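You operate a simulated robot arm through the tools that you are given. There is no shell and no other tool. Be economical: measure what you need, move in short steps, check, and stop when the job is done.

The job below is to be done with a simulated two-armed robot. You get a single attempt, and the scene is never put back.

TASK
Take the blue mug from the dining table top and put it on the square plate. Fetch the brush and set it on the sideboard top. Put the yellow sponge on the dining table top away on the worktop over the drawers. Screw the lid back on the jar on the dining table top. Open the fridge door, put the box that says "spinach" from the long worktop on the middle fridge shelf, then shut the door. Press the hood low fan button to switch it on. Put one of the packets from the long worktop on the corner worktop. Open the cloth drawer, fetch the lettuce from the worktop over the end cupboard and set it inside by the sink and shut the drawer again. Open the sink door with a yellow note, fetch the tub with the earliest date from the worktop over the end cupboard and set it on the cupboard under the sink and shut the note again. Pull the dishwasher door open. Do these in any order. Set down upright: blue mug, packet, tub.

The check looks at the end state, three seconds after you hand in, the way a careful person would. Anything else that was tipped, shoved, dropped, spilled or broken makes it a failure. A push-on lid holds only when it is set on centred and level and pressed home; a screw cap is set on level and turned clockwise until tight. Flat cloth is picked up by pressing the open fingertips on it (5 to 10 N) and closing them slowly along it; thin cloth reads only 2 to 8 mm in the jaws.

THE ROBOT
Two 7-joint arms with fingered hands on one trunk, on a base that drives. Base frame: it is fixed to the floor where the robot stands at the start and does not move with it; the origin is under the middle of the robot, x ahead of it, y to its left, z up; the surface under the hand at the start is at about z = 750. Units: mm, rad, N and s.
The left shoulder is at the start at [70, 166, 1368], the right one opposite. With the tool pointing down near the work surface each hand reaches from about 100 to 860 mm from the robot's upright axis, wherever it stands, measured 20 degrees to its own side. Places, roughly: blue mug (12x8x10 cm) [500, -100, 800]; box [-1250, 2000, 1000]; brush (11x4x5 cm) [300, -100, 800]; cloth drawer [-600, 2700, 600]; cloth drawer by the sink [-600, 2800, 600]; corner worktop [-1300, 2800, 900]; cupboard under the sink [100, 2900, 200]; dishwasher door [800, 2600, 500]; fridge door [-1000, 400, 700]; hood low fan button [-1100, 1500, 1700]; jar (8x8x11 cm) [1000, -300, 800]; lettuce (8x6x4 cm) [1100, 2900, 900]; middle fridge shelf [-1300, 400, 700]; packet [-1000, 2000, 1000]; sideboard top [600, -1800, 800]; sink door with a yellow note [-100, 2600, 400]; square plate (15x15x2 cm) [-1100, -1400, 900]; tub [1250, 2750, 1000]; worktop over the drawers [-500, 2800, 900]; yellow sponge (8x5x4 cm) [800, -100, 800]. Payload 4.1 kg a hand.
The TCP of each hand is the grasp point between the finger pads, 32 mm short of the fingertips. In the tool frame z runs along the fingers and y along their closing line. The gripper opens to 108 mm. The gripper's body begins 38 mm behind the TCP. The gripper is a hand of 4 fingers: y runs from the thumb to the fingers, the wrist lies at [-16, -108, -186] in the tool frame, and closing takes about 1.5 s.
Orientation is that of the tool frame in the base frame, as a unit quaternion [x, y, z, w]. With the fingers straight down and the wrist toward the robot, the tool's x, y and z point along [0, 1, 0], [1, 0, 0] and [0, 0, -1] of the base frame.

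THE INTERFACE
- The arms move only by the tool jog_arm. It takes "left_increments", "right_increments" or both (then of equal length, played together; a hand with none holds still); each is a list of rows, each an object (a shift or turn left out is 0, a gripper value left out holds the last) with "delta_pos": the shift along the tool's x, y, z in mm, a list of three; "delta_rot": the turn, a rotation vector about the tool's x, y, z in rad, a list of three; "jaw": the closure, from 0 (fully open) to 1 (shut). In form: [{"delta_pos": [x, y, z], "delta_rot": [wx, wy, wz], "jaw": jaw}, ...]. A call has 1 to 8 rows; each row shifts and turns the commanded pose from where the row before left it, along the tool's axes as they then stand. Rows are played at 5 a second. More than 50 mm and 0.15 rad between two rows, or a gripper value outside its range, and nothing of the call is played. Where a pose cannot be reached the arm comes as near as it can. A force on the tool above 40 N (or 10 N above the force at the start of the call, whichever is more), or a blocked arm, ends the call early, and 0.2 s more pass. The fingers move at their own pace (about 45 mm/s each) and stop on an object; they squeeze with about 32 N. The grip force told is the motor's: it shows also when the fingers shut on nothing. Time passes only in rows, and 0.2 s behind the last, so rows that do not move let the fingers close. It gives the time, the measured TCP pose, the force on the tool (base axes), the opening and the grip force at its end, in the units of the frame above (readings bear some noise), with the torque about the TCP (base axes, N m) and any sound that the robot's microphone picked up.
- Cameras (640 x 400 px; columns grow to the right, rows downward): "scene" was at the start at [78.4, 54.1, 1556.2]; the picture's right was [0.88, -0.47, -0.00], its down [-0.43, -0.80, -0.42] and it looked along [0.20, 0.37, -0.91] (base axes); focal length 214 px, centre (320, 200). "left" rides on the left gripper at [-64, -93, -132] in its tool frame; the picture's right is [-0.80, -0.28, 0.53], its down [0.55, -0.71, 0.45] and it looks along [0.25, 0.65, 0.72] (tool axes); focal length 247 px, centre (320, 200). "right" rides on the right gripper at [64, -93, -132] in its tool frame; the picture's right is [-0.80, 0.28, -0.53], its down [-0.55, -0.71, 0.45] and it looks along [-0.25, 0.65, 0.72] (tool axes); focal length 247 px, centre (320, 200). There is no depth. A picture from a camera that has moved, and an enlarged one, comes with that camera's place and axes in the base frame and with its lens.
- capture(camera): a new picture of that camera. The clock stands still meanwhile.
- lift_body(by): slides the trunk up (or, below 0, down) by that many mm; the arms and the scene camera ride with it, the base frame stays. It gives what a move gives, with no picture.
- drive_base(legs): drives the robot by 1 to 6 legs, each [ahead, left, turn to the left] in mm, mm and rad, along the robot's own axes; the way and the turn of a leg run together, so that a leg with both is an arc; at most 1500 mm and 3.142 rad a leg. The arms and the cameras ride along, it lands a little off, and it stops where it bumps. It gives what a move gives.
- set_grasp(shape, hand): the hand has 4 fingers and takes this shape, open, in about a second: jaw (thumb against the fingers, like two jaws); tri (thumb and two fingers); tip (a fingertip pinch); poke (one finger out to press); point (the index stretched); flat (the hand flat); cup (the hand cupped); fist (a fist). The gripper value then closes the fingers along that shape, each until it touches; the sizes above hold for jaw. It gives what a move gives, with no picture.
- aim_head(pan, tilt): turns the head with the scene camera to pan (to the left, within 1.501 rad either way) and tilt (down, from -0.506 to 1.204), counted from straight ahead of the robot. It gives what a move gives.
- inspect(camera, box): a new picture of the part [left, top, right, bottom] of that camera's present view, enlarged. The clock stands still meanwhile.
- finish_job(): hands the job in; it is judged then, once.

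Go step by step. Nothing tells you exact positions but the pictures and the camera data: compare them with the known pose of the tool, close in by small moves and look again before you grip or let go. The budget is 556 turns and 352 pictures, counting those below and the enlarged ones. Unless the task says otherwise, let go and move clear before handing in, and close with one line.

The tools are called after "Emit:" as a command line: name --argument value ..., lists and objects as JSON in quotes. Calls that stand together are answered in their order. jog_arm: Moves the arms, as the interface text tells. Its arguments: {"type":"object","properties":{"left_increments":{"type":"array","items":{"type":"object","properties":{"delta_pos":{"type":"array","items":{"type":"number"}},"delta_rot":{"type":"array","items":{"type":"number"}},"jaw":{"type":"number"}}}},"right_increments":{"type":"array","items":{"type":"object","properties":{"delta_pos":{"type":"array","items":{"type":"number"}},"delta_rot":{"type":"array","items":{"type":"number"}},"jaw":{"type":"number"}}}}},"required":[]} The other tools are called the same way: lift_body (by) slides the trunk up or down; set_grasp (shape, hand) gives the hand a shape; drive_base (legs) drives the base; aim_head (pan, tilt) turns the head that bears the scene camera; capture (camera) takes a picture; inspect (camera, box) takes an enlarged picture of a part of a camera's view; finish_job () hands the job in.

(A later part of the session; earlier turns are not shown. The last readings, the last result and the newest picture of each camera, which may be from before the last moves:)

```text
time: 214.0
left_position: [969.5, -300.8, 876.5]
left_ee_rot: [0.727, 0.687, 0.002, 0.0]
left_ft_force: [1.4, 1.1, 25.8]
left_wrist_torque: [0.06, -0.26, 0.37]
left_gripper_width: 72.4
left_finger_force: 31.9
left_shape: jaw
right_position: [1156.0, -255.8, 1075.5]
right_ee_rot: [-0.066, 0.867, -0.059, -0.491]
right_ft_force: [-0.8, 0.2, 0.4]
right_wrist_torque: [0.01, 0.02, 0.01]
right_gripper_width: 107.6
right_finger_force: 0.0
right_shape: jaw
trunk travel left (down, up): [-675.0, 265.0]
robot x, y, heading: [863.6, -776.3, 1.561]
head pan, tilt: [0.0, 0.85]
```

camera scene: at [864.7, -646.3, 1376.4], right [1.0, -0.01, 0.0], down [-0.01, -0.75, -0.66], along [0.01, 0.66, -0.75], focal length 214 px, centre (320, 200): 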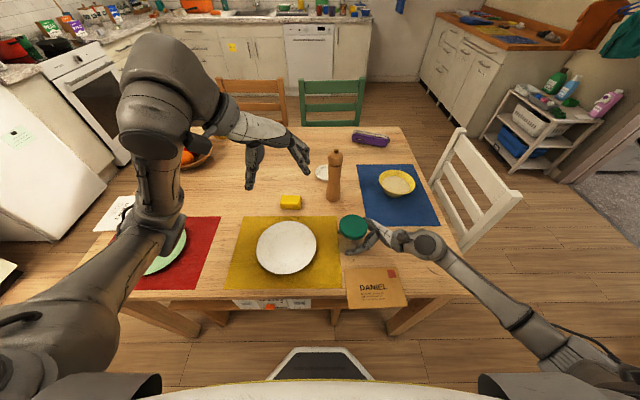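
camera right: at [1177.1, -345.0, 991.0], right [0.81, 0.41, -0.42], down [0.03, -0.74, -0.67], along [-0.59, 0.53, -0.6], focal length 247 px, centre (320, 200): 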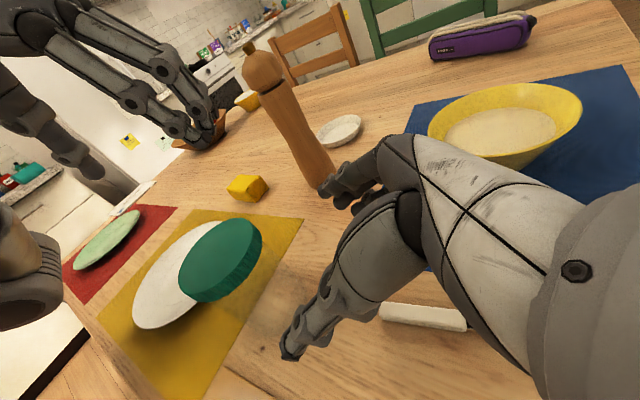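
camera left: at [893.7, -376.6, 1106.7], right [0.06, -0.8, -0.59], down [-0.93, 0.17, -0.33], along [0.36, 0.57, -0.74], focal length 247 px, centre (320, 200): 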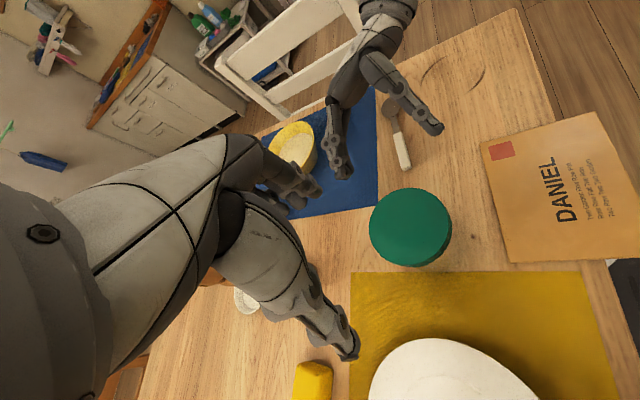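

Torque now rises to 0.37 N m with the table friction. To finish tightening I hold the jar again with the right hand: first release and rewind the left above.

Emit:
jog_arm --left_increments '[{"jaw": 0.3}, {"jaw": 0}, {}, {"delta_pos": [0, 0, -30]}, {"delta_pos": [0, 0, -40]}, {"delta_pos": [0, 0, -40], "delta_rot": [0, 0, -0.15]}, {"delta_rot": [0, 0, -0.15]}, {"delta_rot": [0, 0, -0.15]}]'

Emit:
jog_arm --left_increments '[{"delta_rot": [0, 0, -0.15]}, {"delta_rot": [0, 0, -0.15]}, {"delta_rot": [0, 0, -0.15]}, {"delta_rot": [0, 0, -0.15]}, {"delta_rot": [0, 0, -0.15]}, {"delta_rot": [0, 0, -0.15]}, {}, {}]' --right_increments '[{"delta_pos": [0, 0, 40]}, {"delta_pos": [0, 0, 40]}, {"delta_pos": [-35, 0, 22]}, {"delta_pos": [-35, 0, 22]}, {"delta_pos": [-35, 0, 22]}, {"delta_pos": [-35, 0, 22]}, {}, {}]'

Emit:
capture --camera "right"

Emit:
inspect --camera "scene" --box '[300, 170, 440, 270]'

```text
time: 215.8
left_position: [969.5, -299.5, 985.8]
left_ee_rot: [0.554, 0.832, 0.0, -0.001]
left_ft_force: [-0.3, 0.3, -0.7]
left_wrist_torque: [-0.02, 0.01, 0.01]
left_gripper_width: 107.6
left_finger_force: 0.0
left_shape: jaw
right_position: [1155.9, -252.5, 1074.1]
right_ee_rot: [-0.066, 0.866, -0.059, -0.491]
right_ft_force: [-0.1, -0.3, -0.6]
right_wrist_torque: [-0.04, -0.02, -0.01]
right_gripper_width: 107.7
right_finger_force: 0.1
right_shape: jaw
trunk travel left (down, up): [-675.0, 265.0]
robot x, y, heading: [864.6, -772.0, 1.558]
head pan, tilt: [0.0, 0.85]
```

```text
time: 217.6
left_position: [969.7, -299.5, 984.0]
left_ee_rot: [0.137, 0.991, 0.0, 0.001]
left_ft_force: [0.0, -0.1, 0.3]
left_wrist_torque: [0.03, 0.02, -0.01]
left_gripper_width: 107.5
left_finger_force: 0.0
left_shape: jaw
right_position: [1083.9, -272.2, 863.3]
right_ee_rot: [-0.067, 0.866, -0.059, -0.491]
right_ft_force: [-0.3, 0.9, 0.8]
right_wrist_torque: [-0.02, 0.0, 0.0]
right_gripper_width: 107.9
right_finger_force: 0.0
right_shape: jaw
trunk travel left (down, up): [-675.0, 265.0]
robot x, y, heading: [868.2, -775.3, 1.563]
head pan, tilt: [0.0, 0.85]
```

```text
221 pictures are left
camera right: at [1178.6, -344.4, 989.3], right [0.81, 0.41, -0.42], down [0.02, -0.74, -0.67], along [-0.59, 0.53, -0.6], focal length 247 px, centre (320, 200)
```

right: 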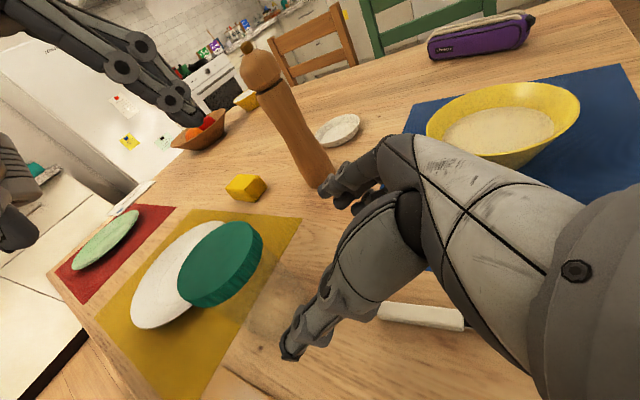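

```text
4.00 times, centred on (370, 220) of scene
camera zoom: at [866.3, -645.5, 1376.3], right [1.0, -0.01, 0.0], down [-0.01, -0.75, -0.66], along [0.01, 0.66, -0.75], focal length 858 px, centre (120, 120)
```

zoom: 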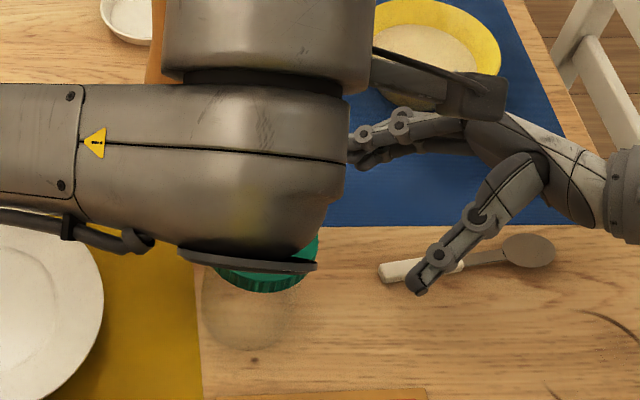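

The lid is a few millimetres lower than before. I advance the right hand onto the jar and grip.

Emit:
jog_arm --right_increments '[{"delta_pos": [0, 0, 40]}, {"delta_pos": [0, 0, 40]}, {"delta_pos": [0, 0, 35]}, {"delta_pos": [0, 0, 18]}, {}, {"jaw": 0.15}, {"jaw": 0.3}, {"jaw": 0.4}]'

Emit:
jog_arm --right_increments '[{"jaw": 0.45}, {"jaw": 1}, {}, {}, {}]'

Emit:
capture --camera "right"

Emit:
inspect --camera "left" --box '[260, 160, 460, 320]'

```text
time: 219.4
left_position: [970.4, -299.8, 984.6]
left_ee_rot: [0.138, 0.99, 0.0, 0.0]
left_ft_force: [0.4, 0.0, 0.5]
left_wrist_torque: [-0.02, -0.02, 0.0]
left_gripper_width: 107.6
left_finger_force: 0.1
left_shape: jaw
right_position: [971.8, -296.0, 799.1]
right_ee_rot: [-0.066, 0.867, -0.059, -0.491]
right_ft_force: [-0.1, -0.1, -0.5]
right_wrist_torque: [0.01, 0.02, 0.0]
right_gripper_width: 61.1
right_finger_force: 5.2
right_shape: jaw
trunk travel left (down, up): [-675.0, 265.0]
robot x, y, heading: [864.2, -774.1, 1.559]
head pan, tilt: [0.0, 0.85]
```

```text
time: 220.6
left_position: [970.5, -299.0, 984.9]
left_ee_rot: [0.138, 0.99, 0.0, 0.0]
left_ft_force: [0.5, -0.4, -0.5]
left_wrist_torque: [0.01, 0.01, -0.01]
left_gripper_width: 107.9
left_finger_force: 0.0
left_shape: jaw
right_position: [971.7, -295.5, 800.8]
right_ee_rot: [-0.067, 0.866, -0.059, -0.492]
right_ft_force: [-0.3, -0.4, -0.7]
right_wrist_torque: [0.01, -0.01, 0.01]
right_gripper_width: 58.0
right_finger_force: 32.1
right_shape: jaw
trunk travel left (down, up): [-675.0, 265.0]
robot x, y, heading: [863.9, -776.6, 1.557]
head pan, tilt: [0.0, 0.85]
```

```text
219 pictures are left
camera right: at [1066.5, -369.3, 926.0], right [0.81, 0.41, -0.42], down [0.03, -0.74, -0.67], along [-0.59, 0.53, -0.61], focal length 247 px, centre (320, 200)
```

right: 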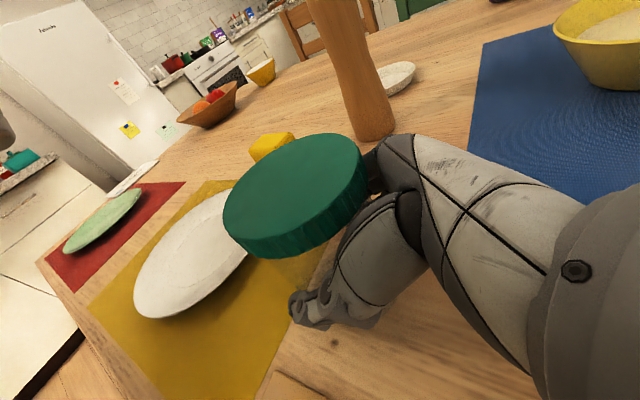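

```text
2.50 times, centred on (360, 240) of left
camera zoom: at [1006.4, -405.6, 1116.6], right [0.69, -0.49, -0.53], down [-0.72, -0.53, -0.45], along [-0.06, 0.69, -0.72], focal length 617 px, centre (220, 100)
```

zoom: 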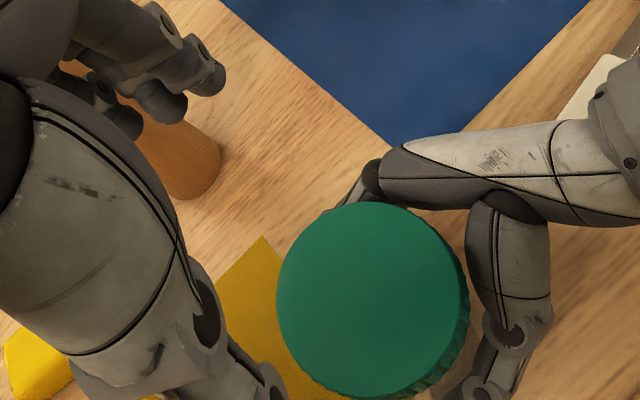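

Emit:
jog_arm --left_increments '[{"delta_pos": [-3, 1, 30]}, {"delta_pos": [0, 0, 35]}, {"delta_pos": [0, 0, 30]}, {"delta_pos": [0, 0, 15]}, {"jaw": 0.2}, {"jaw": 0.3}, {"jaw": 1}, {}]'

Emit:
jog_arm --left_increments '[{}, {"delta_rot": [0, 0, 0.1]}, {"delta_rot": [0, 0, 0.1]}, {"delta_rot": [0, 0, 0.1]}, {}]'

```text
time: 222.4
left_position: [973.8, -298.8, 873.5]
left_ee_rot: [0.138, 0.99, 0.001, -0.001]
left_ft_force: [-4.6, -1.6, 3.2]
left_wrist_torque: [0.06, 0.08, 0.12]
left_gripper_width: 73.2
left_finger_force: 32.3
left_shape: jaw
right_position: [971.2, -296.6, 799.8]
right_ee_rot: [-0.067, 0.867, -0.059, -0.491]
right_ft_force: [4.9, 1.0, 0.3]
right_wrist_torque: [-0.13, 0.09, -0.1]
right_gripper_width: 57.4
right_finger_force: 32.5
right_shape: jaw
trunk travel left (down, up): [-675.0, 265.0]
robot x, y, heading: [863.9, -773.0, 1.562]
head pan, tilt: [0.0, 0.85]
```

```text
time: 223.6
left_position: [971.8, -297.8, 874.0]
left_ee_rot: [0.285, 0.958, 0.0, 0.0]
left_ft_force: [2.1, 3.0, -3.3]
left_wrist_torque: [0.51, -0.4, 1.11]
left_gripper_width: 73.2
left_finger_force: 32.2
left_shape: jaw
right_position: [970.9, -295.8, 800.9]
right_ee_rot: [-0.067, 0.866, -0.06, -0.491]
right_ft_force: [0.5, -4.7, 2.4]
right_wrist_torque: [-0.18, 0.26, -1.13]
right_gripper_width: 55.4
right_finger_force: 32.1
right_shape: jaw
trunk travel left (down, up): [-675.0, 265.0]
robot x, y, heading: [867.5, -774.6, 1.562]
head pan, tilt: [0.0, 0.85]
```

Torque is now 1.1 N m – the lid is tight. One last small nudge, then I release both hands.

Emit:
jog_arm --left_increments '[{"delta_rot": [0, 0, 0.08]}, {"delta_rot": [0, 0, 0.08]}, {}]'

Emit:
jog_arm --left_increments '[{"jaw": 0.3}, {"jaw": 0}, {}, {"delta_pos": [0, 0, -30]}, {"delta_pos": [0, 0, -40]}, {"delta_pos": [0, 0, -40], "delta_rot": [0, 0, 0.1]}, {"delta_rot": [0, 0, 0.1]}]'

Emit:
jog_arm --right_increments '[{"jaw": 0.4}, {"jaw": 0.2}, {"jaw": 0}, {}, {"delta_pos": [0, 0, -25]}, {"delta_pos": [0, 0, -35]}, {"delta_pos": [0, 0, -40]}, {"delta_pos": [0, 0, -40]}]'

Emit:
capture --camera "right"

```text
time: 224.4
left_position: [972.0, -299.1, 875.9]
left_ee_rot: [0.36, 0.933, 0.001, -0.001]
left_ft_force: [-7.2, 8.1, 1.5]
left_wrist_torque: [0.59, -0.18, 2.01]
left_gripper_width: 72.5
left_finger_force: 31.8
left_shape: jaw
right_position: [971.4, -296.6, 799.4]
right_ee_rot: [-0.066, 0.867, -0.06, -0.49]
right_ft_force: [6.9, -9.7, 2.1]
right_wrist_torque: [-0.02, 0.97, -1.97]
right_gripper_width: 55.1
right_finger_force: 32.1
right_shape: jaw
trunk travel left (down, up): [-675.0, 265.0]
robot x, y, heading: [865.7, -774.0, 1.563]
head pan, tilt: [0.0, 0.85]
```

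```text
time: 226.0
left_position: [974.2, -296.8, 986.4]
left_ee_rot: [0.452, 0.892, 0.0, 0.0]
left_ft_force: [-0.3, -0.7, 0.2]
left_wrist_torque: [-0.02, 0.01, 0.02]
left_gripper_width: 107.8
left_finger_force: 0.1
left_shape: jaw
right_position: [971.5, -296.3, 800.6]
right_ee_rot: [-0.067, 0.867, -0.06, -0.491]
right_ft_force: [0.1, -0.6, -0.2]
right_wrist_torque: [-0.05, 0.01, 0.01]
right_gripper_width: 54.3
right_finger_force: 32.0
right_shape: jaw
trunk travel left (down, up): [-675.0, 265.0]
robot x, y, heading: [865.2, -775.3, 1.564]
head pan, tilt: [0.0, 0.85]
```

```text
time: 227.8
left_position: [975.3, -297.6, 984.8]
left_ee_rot: [0.451, 0.892, 0.001, 0.001]
left_ft_force: [-1.1, -0.6, 0.7]
left_wrist_torque: [0.01, -0.03, -0.04]
left_gripper_width: 107.8
left_finger_force: 0.0
left_shape: jaw
right_position: [1090.6, -271.7, 870.7]
right_ee_rot: [-0.066, 0.867, -0.058, -0.491]
right_ft_force: [0.1, 0.0, -0.6]
right_wrist_torque: [0.01, -0.01, 0.01]
right_gripper_width: 107.7
right_finger_force: 0.0
right_shape: jaw
trunk travel left (down, up): [-675.0, 265.0]
robot x, y, heading: [863.2, -774.3, 1.565]
head pan, tilt: [0.0, 0.85]
```

```text
217 pictures are left
camera right: at [1185.1, -344.8, 996.2], right [0.81, 0.41, -0.42], down [0.02, -0.74, -0.67], along [-0.59, 0.53, -0.6], focal length 247 px, centre (320, 200)
```

right: 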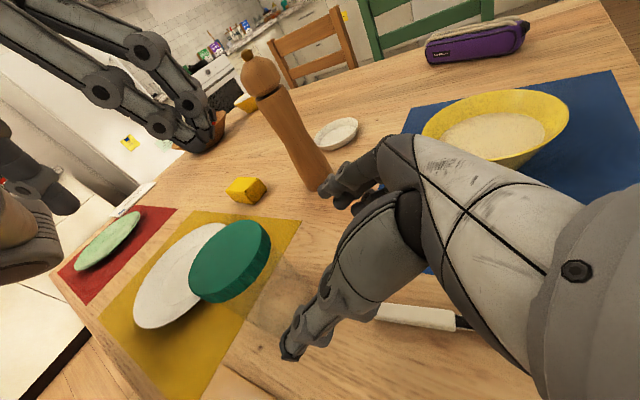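

The lid is on tight and the jar stands upright. Next the yellow sponge at about (763,-130): I move the left hand there and raise the right hand.

Emit:
jog_arm --left_increments '[{"delta_pos": [43.5, -12, 0]}, {"delta_pos": [43.5, -12, 0]}, {"delta_pos": [43.5, -12, 0]}, {"delta_pos": [43.5, -12, 0]}, {"delta_pos": [43.5, -12, 0]}, {"delta_pos": [43.5, -12, 0]}, {"delta_rot": [0, 0, -0.14]}, {"delta_rot": [0, 0, -0.14]}]' --right_increments '[{"delta_pos": [35, 0, -40]}, {"delta_pos": [35, 0, -35]}, {"delta_pos": [35, 0, -22]}, {"delta_pos": [35, 0, -22]}, {"delta_pos": [35, 0, -22]}, {}, {}, {}]'

Emit:
jog_arm --left_increments '[{"delta_rot": [0, 0, -0.14]}, {"delta_rot": [0, 0, -0.14]}, {"delta_rot": [0, 0, -0.12]}, {"delta_pos": [0, 0, 30]}, {"delta_pos": [0, 0, 30]}, {}]'

Emit:
capture --camera "left"

```text
refused: row 1 steps farther than a row can; nothing moved
```

```text
time: 229.2
left_position: [972.6, -297.7, 924.7]
left_ee_rot: [0.265, 0.964, 0.0, 0.0]
left_ft_force: [0.7, 0.1, -0.6]
left_wrist_torque: [0.04, 0.0, 0.02]
left_gripper_width: 107.8
left_finger_force: 0.2
left_shape: jaw
right_position: [1088.8, -271.5, 870.3]
right_ee_rot: [-0.067, 0.867, -0.059, -0.491]
right_ft_force: [-0.5, 0.4, -0.2]
right_wrist_torque: [-0.02, 0.0, 0.02]
right_gripper_width: 107.6
right_finger_force: 0.0
right_shape: jaw
trunk travel left (down, up): [-675.0, 265.0]
robot x, y, heading: [864.0, -775.2, 1.565]
head pan, tilt: [0.0, 0.85]
```

```text
216 pictures are left
camera left: at [980.3, -411.2, 1056.5], right [0.54, -0.65, -0.53], down [-0.83, -0.33, -0.45], along [0.12, 0.69, -0.72], focal length 247 px, centre (320, 200)
```

left: 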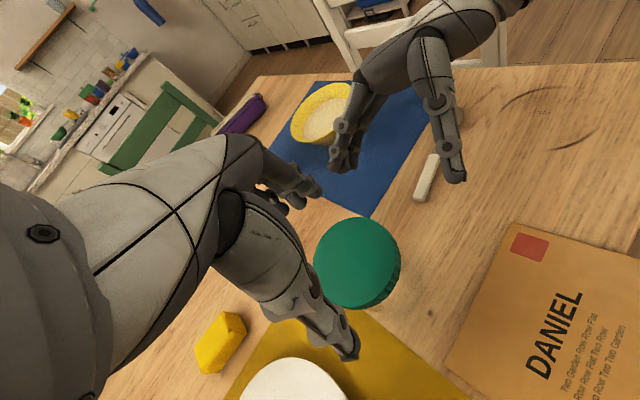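

Emit:
jog_arm --left_increments '[{"delta_pos": [0, 0, -45]}, {"delta_pos": [44, 6, -10]}, {"delta_pos": [44, 6, 0]}, {"delta_pos": [44, 6, 0]}, {"delta_pos": [44, 6, 0]}, {"delta_pos": [44, 6, 0]}, {"delta_pos": [30, 4, 0]}, {}]' --right_increments '[{"delta_pos": [35, 0, -22]}, {"delta_pos": [35, 0, -22]}, {"delta_pos": [35, 0, -22]}, {"delta_pos": [35, 0, -22]}, {"delta_pos": [35, 0, -22]}, {}, {}, {}]'

Emit:
capture --camera "left"

```text
time: 231.0
left_position: [775.3, -142.1, 981.1]
left_ee_rot: [0.265, 0.964, 0.0, 0.0]
left_ft_force: [-0.3, 0.8, 0.2]
left_wrist_torque: [0.0, 0.0, 0.03]
left_gripper_width: 107.6
left_finger_force: 0.1
left_shape: jaw
right_position: [1091.2, -265.0, 1072.4]
right_ee_rot: [-0.067, 0.867, -0.059, -0.491]
right_ft_force: [0.2, 0.3, -0.6]
right_wrist_torque: [0.01, 0.0, -0.05]
right_gripper_width: 107.7
right_finger_force: 0.0
right_shape: jaw
trunk travel left (down, up): [-675.0, 265.0]
robot x, y, heading: [862.7, -776.2, 1.561]
head pan, tilt: [0.0, 0.85]
```

```text
215 pictures are left
camera left: at [784.0, -254.8, 1112.8], right [0.54, -0.65, -0.53], down [-0.83, -0.32, -0.45], along [0.12, 0.69, -0.72], focal length 247 px, centre (320, 200)
```

left: 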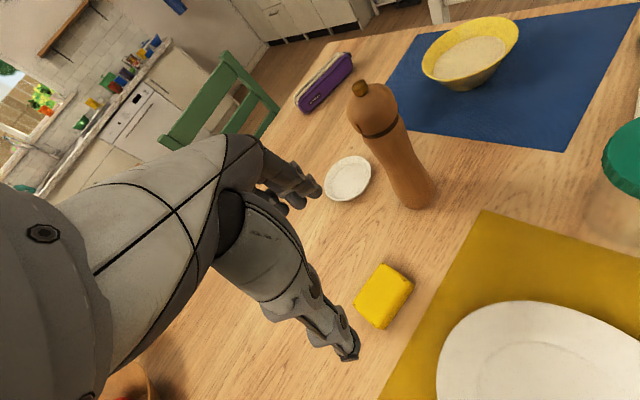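

The sponge's long side lies along x; I square the hand, move over it and descend.

Emit:
jog_arm --left_increments '[{"delta_rot": [0, 0, -0.13]}, {"delta_rot": [0, 0, -0.13]}, {"delta_rot": [0, 0, -0.13]}, {"delta_pos": [9, 15, 30]}, {"delta_pos": [0, 0, 45]}, {"delta_pos": [0, 0, 45]}, {"delta_pos": [0, 0, 30]}, {}]'

Emit:
capture --camera "left"

```text
time: 232.8
left_position: [771.6, -123.2, 830.2]
left_ee_rot: [0.074, 0.997, 0.0, 0.0]
left_ft_force: [-0.3, 0.8, -0.3]
left_wrist_torque: [-0.02, -0.04, 0.01]
left_gripper_width: 107.8
left_finger_force: 0.1
left_shape: jaw
right_position: [1091.9, -265.1, 1072.8]
right_ee_rot: [-0.067, 0.866, -0.059, -0.491]
right_ft_force: [0.0, 0.6, 0.5]
right_wrist_torque: [-0.04, 0.02, -0.01]
right_gripper_width: 108.0
right_finger_force: 0.0
right_shape: jaw
trunk travel left (down, up): [-675.0, 265.0]
robot x, y, heading: [861.1, -774.0, 1.568]
head pan, tilt: [0.0, 0.85]
```

```text
214 pictures are left
camera left: at [821.6, -224.8, 962.6], right [0.75, -0.4, -0.53], down [-0.65, -0.62, -0.45], along [-0.15, 0.68, -0.72], focal length 247 px, centre (320, 200)
```

left: 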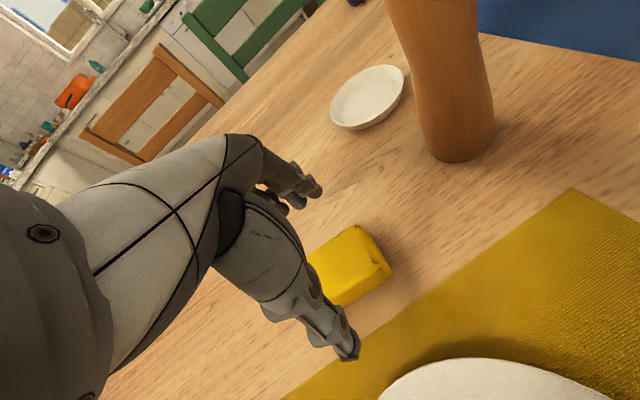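

Emit:
jog_arm --left_increments '[{"delta_pos": [0, 2, 22]}, {"delta_pos": [0, 0, 21]}, {"jaw": 0.3}, {"jaw": 0.5}, {"jaw": 1}, {}, {}, {"delta_pos": [0, 0, -20]}]'

Emit:
jog_arm --left_increments '[{"delta_pos": [0, 0, -45]}, {"delta_pos": [0, 0, -45]}, {"delta_pos": [0, 0, -45]}, {"delta_pos": [0, 0, -45]}, {"delta_pos": [0, -30, -30], "delta_rot": [0, 0, 0.1]}, {"delta_pos": [0, -40, 0], "delta_rot": [0, 0, 0.1]}, {"delta_pos": [0, -40, 0], "delta_rot": [0, 0, 0.1]}]'

Emit:
capture --camera "left"

```text
time: 234.6
left_position: [773.7, -123.4, 809.4]
left_ee_rot: [0.074, 0.997, 0.001, 0.001]
left_ft_force: [-0.7, 0.8, 0.1]
left_wrist_torque: [-0.03, 0.0, 0.01]
left_gripper_width: 44.9
left_finger_force: 31.8
left_shape: jaw
right_position: [1091.5, -264.6, 1074.7]
right_ee_rot: [-0.066, 0.866, -0.059, -0.491]
right_ft_force: [0.2, -0.4, 0.0]
right_wrist_torque: [0.0, -0.03, -0.01]
right_gripper_width: 107.5
right_finger_force: 0.1
right_shape: jaw
trunk travel left (down, up): [-675.0, 265.0]
robot x, y, heading: [866.5, -773.9, 1.568]
head pan, tilt: [0.0, 0.85]
```

```text
time: 236.2
left_position: [739.9, -230.2, 1016.1]
left_ee_rot: [0.222, 0.975, 0.0, -0.001]
left_ft_force: [0.2, -0.3, -0.2]
left_wrist_torque: [0.01, 0.0, 0.01]
left_gripper_width: 44.7
left_finger_force: 31.8
left_shape: jaw
right_position: [1091.5, -265.4, 1074.0]
right_ee_rot: [-0.066, 0.867, -0.059, -0.491]
right_ft_force: [0.1, 0.1, 0.0]
right_wrist_torque: [0.03, -0.01, 0.0]
right_gripper_width: 107.9
right_finger_force: 0.1
right_shape: jaw
trunk travel left (down, up): [-675.0, 265.0]
robot x, y, heading: [866.4, -776.5, 1.555]
head pan, tilt: [0.0, 0.85]
```

```text
213 pictures are left
camera left: at [758.4, -341.2, 1148.6], right [0.6, -0.6, -0.53], down [-0.8, -0.4, -0.45], along [0.06, 0.69, -0.72], focal length 247 px, centre (320, 200)
```

left: 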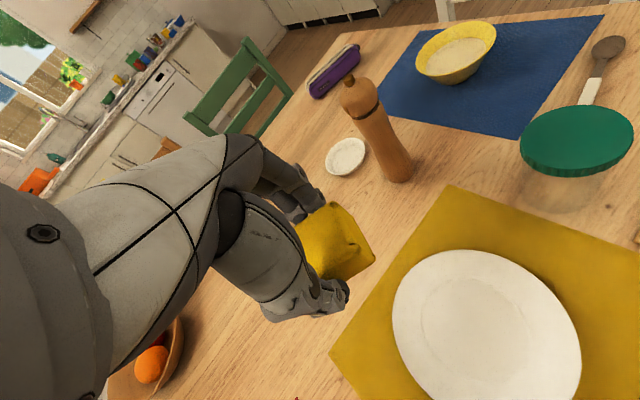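

The sponge is held. I turn the right hand back to vertical, raise the trunk and then drive round to the kitchen side.

Emit:
jog_arm --right_increments '[{"delta_rot": [0, -0.15, 0]}, {"delta_rot": [0, -0.15, 0]}, {"delta_rot": [0, -0.15, 0]}, {"delta_rot": [0, -0.15, 0]}, {"delta_rot": [0, -0.15, 0]}, {"delta_rot": [0, -0.15, 0]}, {"delta_rot": [0, -0.15, 0]}, {"delta_pos": [0, 0, -20]}]'

Emit:
lift_body --by 200

Emit:
drive_base --legs '[[-320, 0, 0], [0, 1130, 0], [1500, 0, 0]]'

Emit:
aim_head --pan 0 --tilt 0.45

Emit:
capture --camera "scene"

```text
time: 238.0
left_position: [742.4, -228.6, 1016.6]
left_ee_rot: [0.222, 0.975, 0.001, 0.0]
left_ft_force: [-0.4, 0.5, -0.2]
left_wrist_torque: [0.05, 0.03, 0.0]
left_gripper_width: 44.6
left_finger_force: 31.7
left_shape: jaw
right_position: [1091.6, -263.9, 1096.1]
right_ee_rot: [-0.088, 0.996, -0.017, 0.011]
right_ft_force: [0.2, 0.2, 0.9]
right_wrist_torque: [-0.02, 0.03, -0.01]
right_gripper_width: 107.7
right_finger_force: 0.0
right_shape: jaw
trunk travel left (down, up): [-675.0, 265.0]
robot x, y, heading: [864.2, -775.5, 1.559]
head pan, tilt: [0.0, 0.85]
```

```text
time: 240.2
left_position: [741.5, -229.2, 1215.4]
left_ee_rot: [0.222, 0.975, 0.0, 0.0]
left_ft_force: [-0.2, -0.8, -0.4]
left_wrist_torque: [-0.03, -0.01, -0.02]
left_gripper_width: 44.5
left_finger_force: 31.9
left_shape: jaw
right_position: [1089.9, -263.3, 1296.5]
right_ee_rot: [-0.088, 0.996, -0.019, 0.01]
right_ft_force: [0.4, 0.4, -0.3]
right_wrist_torque: [-0.04, 0.01, 0.0]
right_gripper_width: 107.7
right_finger_force: 0.1
right_shape: jaw
trunk travel left (down, up): [-875.0, 65.0]
robot x, y, heading: [865.1, -771.6, 1.561]
head pan, tilt: [0.0, 0.85]
```

```text
time: 254.5
left_position: [-391.9, 937.2, 1216.0]
left_ee_rot: [0.211, 0.977, 0.001, 0.0]
left_ft_force: [0.6, 0.7, 0.0]
left_wrist_torque: [-0.01, 0.0, 0.01]
left_gripper_width: 44.5
left_finger_force: 31.7
left_shape: jaw
right_position: [-41.4, 910.4, 1298.2]
right_ee_rot: [-0.098, 0.995, -0.017, 0.01]
right_ft_force: [2.1, 0.1, 0.4]
right_wrist_torque: [-0.03, -0.01, -0.04]
right_gripper_width: 107.9
right_finger_force: 0.0
right_shape: jaw
trunk travel left (down, up): [-875.0, 65.0]
robot x, y, heading: [-256.9, 391.3, 1.579]
head pan, tilt: [0.0, 0.85]
```

```text
time: 255.4
left_position: [-391.1, 936.9, 1215.4]
left_ee_rot: [0.211, 0.977, 0.0, 0.0]
left_ft_force: [-0.2, 0.3, 0.0]
left_wrist_torque: [0.04, 0.0, 0.03]
left_gripper_width: 44.6
left_finger_force: 32.5
left_shape: jaw
right_position: [-41.6, 911.0, 1296.7]
right_ee_rot: [-0.098, 0.995, -0.018, 0.01]
right_ft_force: [-0.1, 0.3, -0.5]
right_wrist_torque: [-0.02, -0.02, 0.01]
right_gripper_width: 107.6
right_finger_force: 0.1
right_shape: jaw
trunk travel left (down, up): [-875.0, 65.0]
robot x, y, heading: [-255.8, 395.2, 1.581]
head pan, tilt: [0.0, 0.45]
```

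```text
212 pictures are left
camera scene: at [-257.3, 537.1, 1610.6], right [1.0, 0.01, 0.0], down [0.01, -0.44, -0.9], along [-0.01, 0.9, -0.44], focal length 214 px, centre (320, 200)
```

scene: 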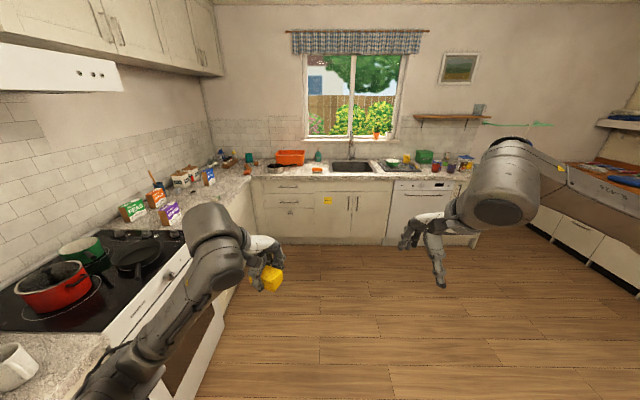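

The kitchen lies ahead: stove and hood on the left, sink at the far end. I drive forward to the far worktop.

Emit:
drive_base --legs '[[1500, 60, 0]]'

Emit:
aim_head --pan 0.15 --tilt 0.75

Emit:
capture --camera "scene"

```text
refused: leg 1 is longer than a leg can be; nothing moved
```

```text
time: 256.2
left_position: [-392.0, 938.5, 1216.2]
left_ee_rot: [0.211, 0.977, 0.001, 0.0]
left_ft_force: [0.3, 0.0, 0.7]
left_wrist_torque: [0.02, -0.01, 0.01]
left_gripper_width: 44.5
left_finger_force: 32.1
left_shape: jaw
right_position: [-41.3, 909.6, 1295.5]
right_ee_rot: [-0.099, 0.995, -0.018, 0.009]
right_ft_force: [-0.9, -0.8, -0.1]
right_wrist_torque: [0.01, 0.04, -0.03]
right_gripper_width: 107.8
right_finger_force: 0.0
right_shape: jaw
trunk travel left (down, up): [-875.0, 65.0]
robot x, y, heading: [-256.4, 394.4, 1.582]
head pan, tilt: [0.15, 0.75]
```

```text
211 pictures are left
camera scene: at [-269.5, 526.8, 1584.3], right [0.99, 0.16, 0.0], down [0.11, -0.67, -0.73], along [-0.12, 0.72, -0.68], focal length 214 px, centre (320, 200)
```

scene: 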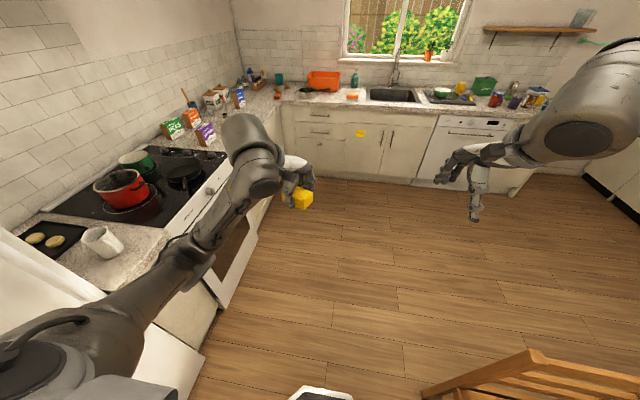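

Emit:
drive_base --legs '[[1450, 0, 0]]'

Emit:
capture --camera "scene"

```text
time: 263.4
left_position: [-442.6, 2390.7, 1216.1]
left_ee_rot: [0.198, 0.98, -0.001, 0.001]
left_ft_force: [0.3, -0.1, -1.2]
left_wrist_torque: [-0.02, 0.01, 0.04]
left_gripper_width: 44.8
left_finger_force: 32.3
left_shape: jaw
right_position: [-93.1, 2373.6, 1296.2]
right_ee_rot: [-0.111, 0.994, -0.018, 0.009]
right_ft_force: [0.3, -0.1, 0.9]
right_wrist_torque: [-0.03, 0.03, -0.02]
right_gripper_width: 107.5
right_finger_force: 0.0
right_shape: jaw
trunk travel left (down, up): [-875.0, 65.0]
robot x, y, heading: [-290.7, 1852.7, 1.611]
head pan, tilt: [0.15, 0.75]
```

```text
210 pictures are left
camera scene: at [-311.2, 1983.8, 1584.3], right [0.98, 0.19, 0.0], down [0.13, -0.67, -0.73], along [-0.14, 0.72, -0.68], focal length 214 px, centre (320, 200)
```

scene: 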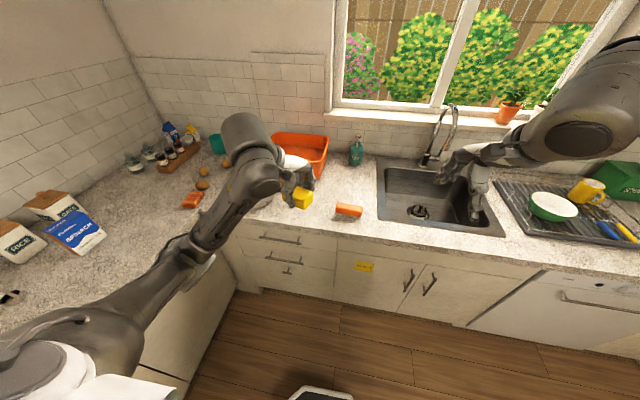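

The worktop over the drawers spans about x -700..-345. I bring the sponge over a free spot near (-540,2570).

Emit:
jog_arm --left_increments '[{"delta_pos": [22.7, 18.1, 34]}, {"delta_pos": [22.7, 18.1, 34]}, {"delta_pos": [22.7, 18.1, 34]}, {"delta_pos": [22.7, 18.1, 34]}, {"delta_pos": [22.7, 18.1, 34]}, {"delta_pos": [22.7, 18.1, 34]}, {"delta_pos": [22.7, 18.1, 34]}, {}]'

Emit:
capture --camera "left"

Emit:
capture --camera "scene"

```text
time: 265.2
left_position: [-541.4, 2571.8, 976.8]
left_ee_rot: [0.198, 0.98, 0.001, -0.001]
left_ft_force: [-0.4, -1.1, -0.7]
left_wrist_torque: [0.04, 0.02, 0.03]
left_gripper_width: 44.3
left_finger_force: 32.4
left_shape: jaw
right_position: [-92.8, 2372.9, 1297.3]
right_ee_rot: [-0.111, 0.994, -0.018, 0.011]
right_ft_force: [-0.1, -0.3, 0.0]
right_wrist_torque: [0.04, -0.01, -0.02]
right_gripper_width: 107.6
right_finger_force: 0.0
right_shape: jaw
trunk travel left (down, up): [-875.0, 65.0]
robot x, y, heading: [-293.8, 1857.2, 1.612]
head pan, tilt: [0.15, 0.75]
```

```text
209 pictures are left
camera left: at [-518.9, 2460.7, 1108.7], right [0.63, -0.57, -0.53], down [-0.78, -0.44, -0.45], along [0.02, 0.7, -0.72], focal length 247 px, centre (320, 200)
```

left: 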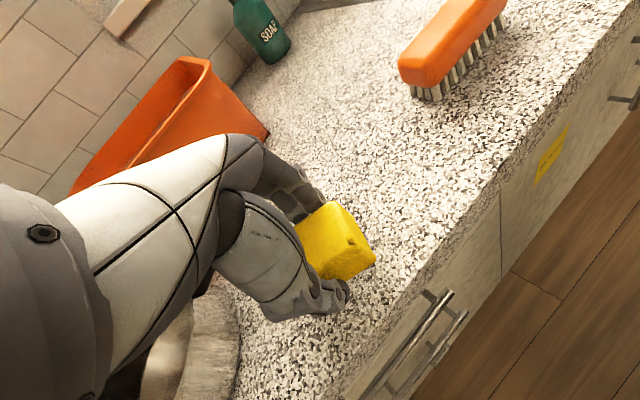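

```text
208 pictures are left
camera scene: at [-311.1, 1983.5, 1584.3], right [0.98, 0.19, 0.0], down [0.13, -0.67, -0.73], along [-0.14, 0.72, -0.68], focal length 214 px, centre (320, 200)
```

scene: 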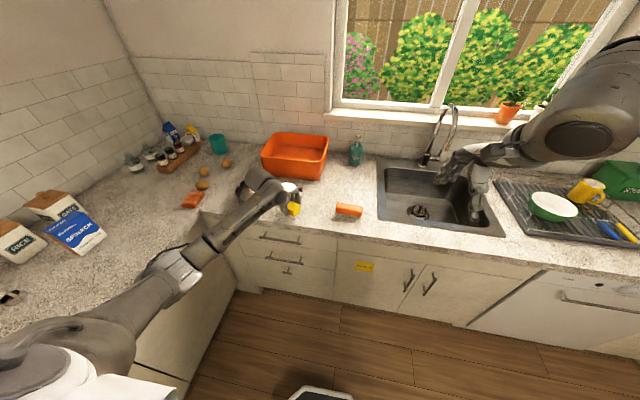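

The spot is clear. I lower the sponge and release.

Emit:
jog_arm --left_increments '[{"delta_pos": [0, 0, 20]}, {"delta_pos": [0, 0, 12]}, {"delta_pos": [0, 0, 4]}, {"delta_pos": [0, 0, 3]}, {}]'

```text
time: 266.4
left_position: [-542.6, 2569.0, 945.1]
left_ee_rot: [0.199, 0.98, 0.005, -0.001]
left_ft_force: [-7.4, 10.2, 39.7]
left_wrist_torque: [0.36, 0.22, -0.09]
left_gripper_width: 46.8
left_finger_force: 31.6
left_shape: jaw
right_position: [-92.4, 2370.1, 1298.7]
right_ee_rot: [-0.112, 0.994, -0.016, 0.009]
right_ft_force: [0.2, 0.9, 0.4]
right_wrist_torque: [0.0, 0.02, 0.01]
right_gripper_width: 107.8
right_finger_force: 0.1
right_shape: jaw
trunk travel left (down, up): [-875.0, 65.0]
robot x, y, heading: [-294.5, 1852.1, 1.611]
head pan, tilt: [0.15, 0.75]
```

Contact already. I ease up and open.

Emit:
jog_arm --left_increments '[{"delta_pos": [0, 0, -4]}, {}, {"jaw": 0.6}, {"jaw": 0.3}, {"jaw": 0}, {}, {"delta_pos": [0, 0, -30]}, {"delta_pos": [0, 0, -45]}]'

Emit:
capture --camera "left"

```text
time: 268.2
left_position: [-543.6, 2568.8, 1021.7]
left_ee_rot: [0.198, 0.98, 0.0, -0.001]
left_ft_force: [-0.5, 0.4, 0.3]
left_wrist_torque: [0.02, 0.0, 0.01]
left_gripper_width: 107.7
left_finger_force: 0.0
left_shape: jaw
right_position: [-92.1, 2369.7, 1298.0]
right_ee_rot: [-0.112, 0.994, -0.016, 0.009]
right_ft_force: [0.6, -0.8, 0.4]
right_wrist_torque: [0.05, 0.0, 0.01]
right_gripper_width: 107.6
right_finger_force: 0.0
right_shape: jaw
trunk travel left (down, up): [-875.0, 65.0]
robot x, y, heading: [-297.3, 1853.3, 1.603]
head pan, tilt: [0.15, 0.75]
```

```text
207 pictures are left
camera left: at [-520.5, 2457.2, 1152.8], right [0.63, -0.57, -0.53], down [-0.78, -0.44, -0.45], along [0.02, 0.69, -0.72], focal length 247 px, centre (320, 200)
```

left: 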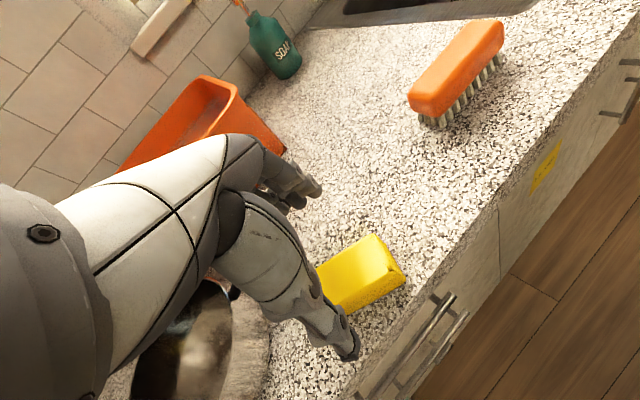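

The sponge lies on the worktop. I retract the left hand and look at the drawers and the sink door below.

Emit:
jog_arm --left_increments '[{"delta_pos": [0, -40, -25]}, {"delta_pos": [0, -40, -25]}, {"delta_pos": [0, -40, -25]}, {"delta_pos": [0, -40, -25]}, {"delta_pos": [0, -40, -25]}]'

Emit:
drive_base --legs '[[-250, 0, -0.03]]'

Emit:
aim_head --pan 0.15 --tilt 0.75

Emit:
inspect --camera "scene" --box '[180, 130, 480, 320]'

```text
time: 269.4
left_position: [-622.6, 2379.8, 1144.3]
left_ee_rot: [0.198, 0.98, 0.001, 0.0]
left_ft_force: [-0.6, -0.6, 0.0]
left_wrist_torque: [0.05, -0.02, 0.02]
left_gripper_width: 107.7
left_finger_force: 0.1
left_shape: jaw
right_position: [-93.2, 2370.3, 1297.6]
right_ee_rot: [-0.111, 0.994, -0.016, 0.01]
right_ft_force: [0.1, -0.4, 0.3]
right_wrist_torque: [0.02, -0.04, -0.03]
right_gripper_width: 107.9
right_finger_force: 0.1
right_shape: jaw
trunk travel left (down, up): [-875.0, 65.0]
robot x, y, heading: [-292.8, 1853.3, 1.61]
head pan, tilt: [0.15, 0.75]
```

```text
time: 271.3
left_position: [-601.6, 2138.9, 1143.4]
left_ee_rot: [0.212, 0.977, -0.001, 0.0]
left_ft_force: [0.1, 0.3, 0.0]
left_wrist_torque: [0.03, 0.02, 0.0]
left_gripper_width: 107.8
left_finger_force: 0.1
left_shape: jaw
right_position: [-71.9, 2113.8, 1296.3]
right_ee_rot: [-0.098, 0.995, -0.019, 0.01]
right_ft_force: [0.3, 0.5, -1.2]
right_wrist_torque: [0.02, -0.01, 0.0]
right_gripper_width: 107.6
right_finger_force: 0.1
right_shape: jaw
trunk travel left (down, up): [-875.0, 65.0]
robot x, y, heading: [-289.8, 1596.0, 1.583]
head pan, tilt: [0.15, 0.75]
```

```text
time: 271.9
left_position: [-601.0, 2137.1, 1143.7]
left_ee_rot: [0.213, 0.977, 0.0, -0.001]
left_ft_force: [-0.1, -0.3, -0.5]
left_wrist_torque: [-0.03, 0.01, -0.01]
left_gripper_width: 107.8
left_finger_force: 0.0
left_shape: jaw
right_position: [-72.6, 2113.0, 1294.8]
right_ee_rot: [-0.098, 0.995, -0.018, 0.01]
right_ft_force: [0.9, -0.2, 0.0]
right_wrist_torque: [0.01, 0.01, -0.03]
right_gripper_width: 107.6
right_finger_force: 0.1
right_shape: jaw
trunk travel left (down, up): [-875.0, 65.0]
robot x, y, heading: [-287.2, 1599.5, 1.581]
head pan, tilt: [0.15, 0.75]
```

```text
2.11 times, centred on (330, 225) of scene
camera zoom: at [-301.1, 1730.7, 1584.2], right [0.99, 0.16, 0.0], down [0.11, -0.67, -0.73], along [-0.12, 0.72, -0.68], focal length 452 px, centre (299, 147)
```

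zoom: 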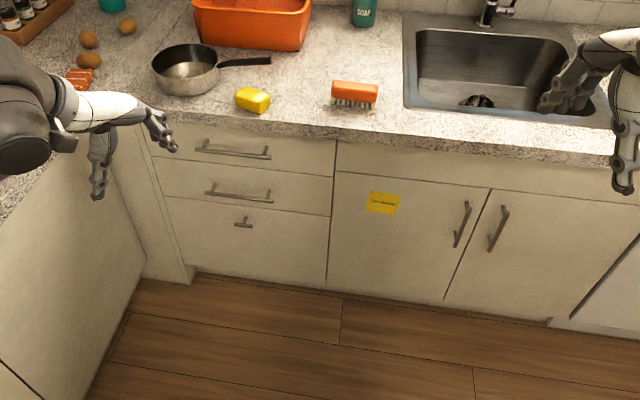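

I see three drawers (handles at about z 844, 692 and 565) and a note on the left sink door. I zoom in for labels.

Emit:
inspect --camera "scene" --box '[250, 185, 350, 285]'

Emit:
inspect --camera "scene" --box '[335, 205, 435, 275]'

```text
4.00 times, centred on (300, 235) of scene
camera zoom: at [-301.1, 1730.7, 1584.2], right [0.99, 0.16, 0.0], down [0.11, -0.67, -0.73], along [-0.12, 0.72, -0.68], focal length 858 px, centre (400, 60)
```

zoom: 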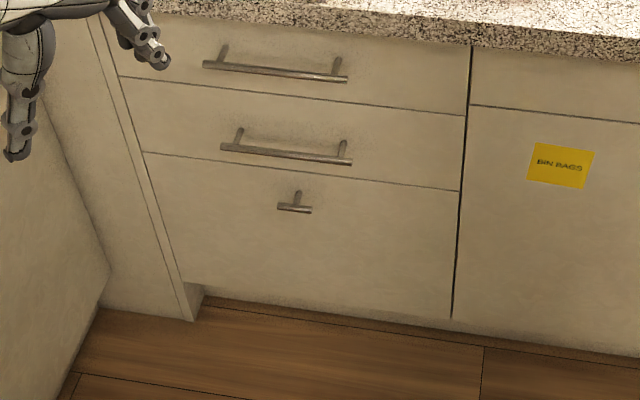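

```text
5.71 times, centred on (385, 240) of scene
camera zoom: at [-301.1, 1730.7, 1584.2], right [0.99, 0.16, 0.0], down [0.11, -0.67, -0.73], along [-0.12, 0.72, -0.68], focal length 1226 px, centre (-51, -29)
```

zoom: 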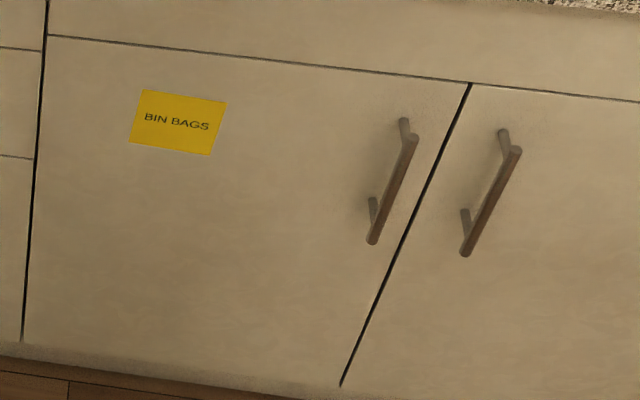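

Now the hood: I turn to face the stove side and look for the buttons.

Emit:
drive_base --legs '[[0, -100, 0], [0, 0, 1.56]]'

Emit:
aim_head --pan 0 --tilt 0.2

Emit:
capture --camera "scene"

```text
time: 276.9
left_position: [-726.0, 1281.8, 1142.9]
left_ee_rot: [-0.543, 0.84, -0.001, -0.001]
left_ft_force: [1.1, 0.1, 0.4]
left_wrist_torque: [0.01, 0.02, 0.01]
left_gripper_width: 107.6
left_finger_force: 0.1
left_shape: jaw
right_position: [-703.5, 1812.2, 1296.9]
right_ee_rot: [0.773, -0.634, 0.006, -0.019]
right_ft_force: [-0.2, 0.4, 0.4]
right_wrist_torque: [0.0, -0.01, 0.0]
right_gripper_width: 107.5
right_finger_force: 0.1
right_shape: jaw
trunk travel left (down, up): [-875.0, 65.0]
robot x, y, heading: [-187.5, 1597.2, -3.124]
head pan, tilt: [0.15, 0.75]
```

```text
time: 277.8
left_position: [-726.9, 1282.5, 1144.4]
left_ee_rot: [-0.542, 0.84, 0.0, 0.0]
left_ft_force: [-1.6, 0.9, -0.4]
left_wrist_torque: [0.02, 0.01, 0.0]
left_gripper_width: 107.7
left_finger_force: 0.1
left_shape: jaw
right_position: [-702.9, 1813.1, 1297.0]
right_ee_rot: [0.773, -0.634, 0.005, -0.02]
right_ft_force: [-0.3, 0.3, 0.8]
right_wrist_torque: [-0.02, 0.0, 0.0]
right_gripper_width: 107.7
right_finger_force: 0.2
right_shape: jaw
trunk travel left (down, up): [-875.0, 65.0]
robot x, y, heading: [-187.0, 1598.4, -3.129]
head pan, tilt: [0.0, 0.201]
```

```text
203 pictures are left
camera scene: at [-331.3, 1597.2, 1633.9], right [-0.01, 1.0, 0.0], down [0.2, 0.0, -0.98], along [-0.98, -0.01, -0.2], focal length 214 px, centre (320, 200)
```

scene: 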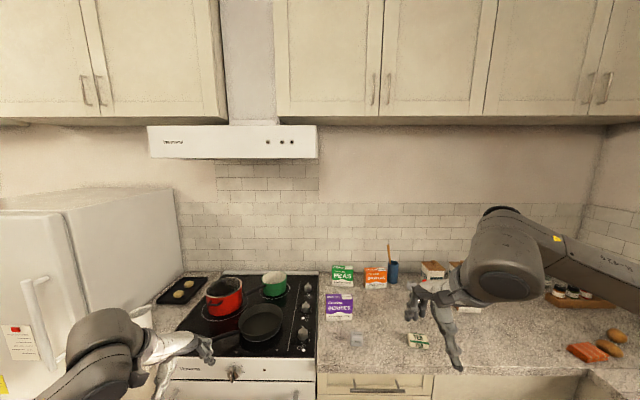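

Emit:
inspect --camera "scene" --box '[240, 120, 330, 165]'

Emit:
inspect --camera "scene" --box '[310, 240, 510, 365]'

```text
7.11 times, centred on (285, 142) of scene
camera zoom: at [-331.3, 1597.2, 1633.9], right [-0.01, 1.0, 0.0], down [0.2, 0.0, -0.98], along [-0.98, -0.01, -0.2], focal length 1525 px, centre (569, 609)
```

zoom: 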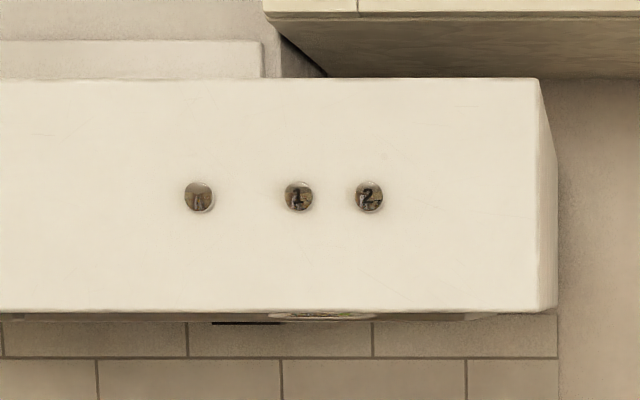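

```text
3.20 times, centred on (410, 302) of scene
camera zoom: at [-331.3, 1597.2, 1633.9], right [-0.01, 1.0, 0.0], down [0.2, 0.0, -0.98], along [-0.98, -0.01, -0.2], focal length 686 px, centre (32, -128)
```

zoom: 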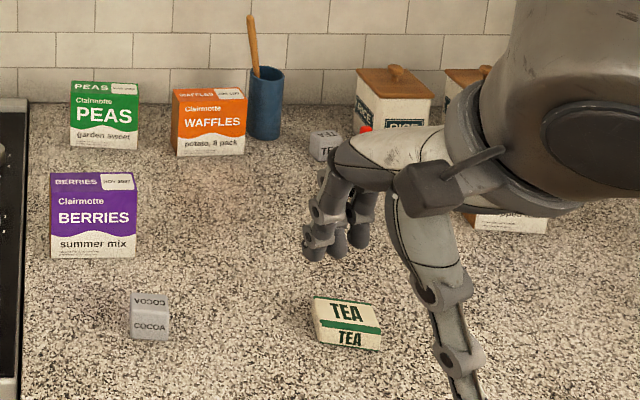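

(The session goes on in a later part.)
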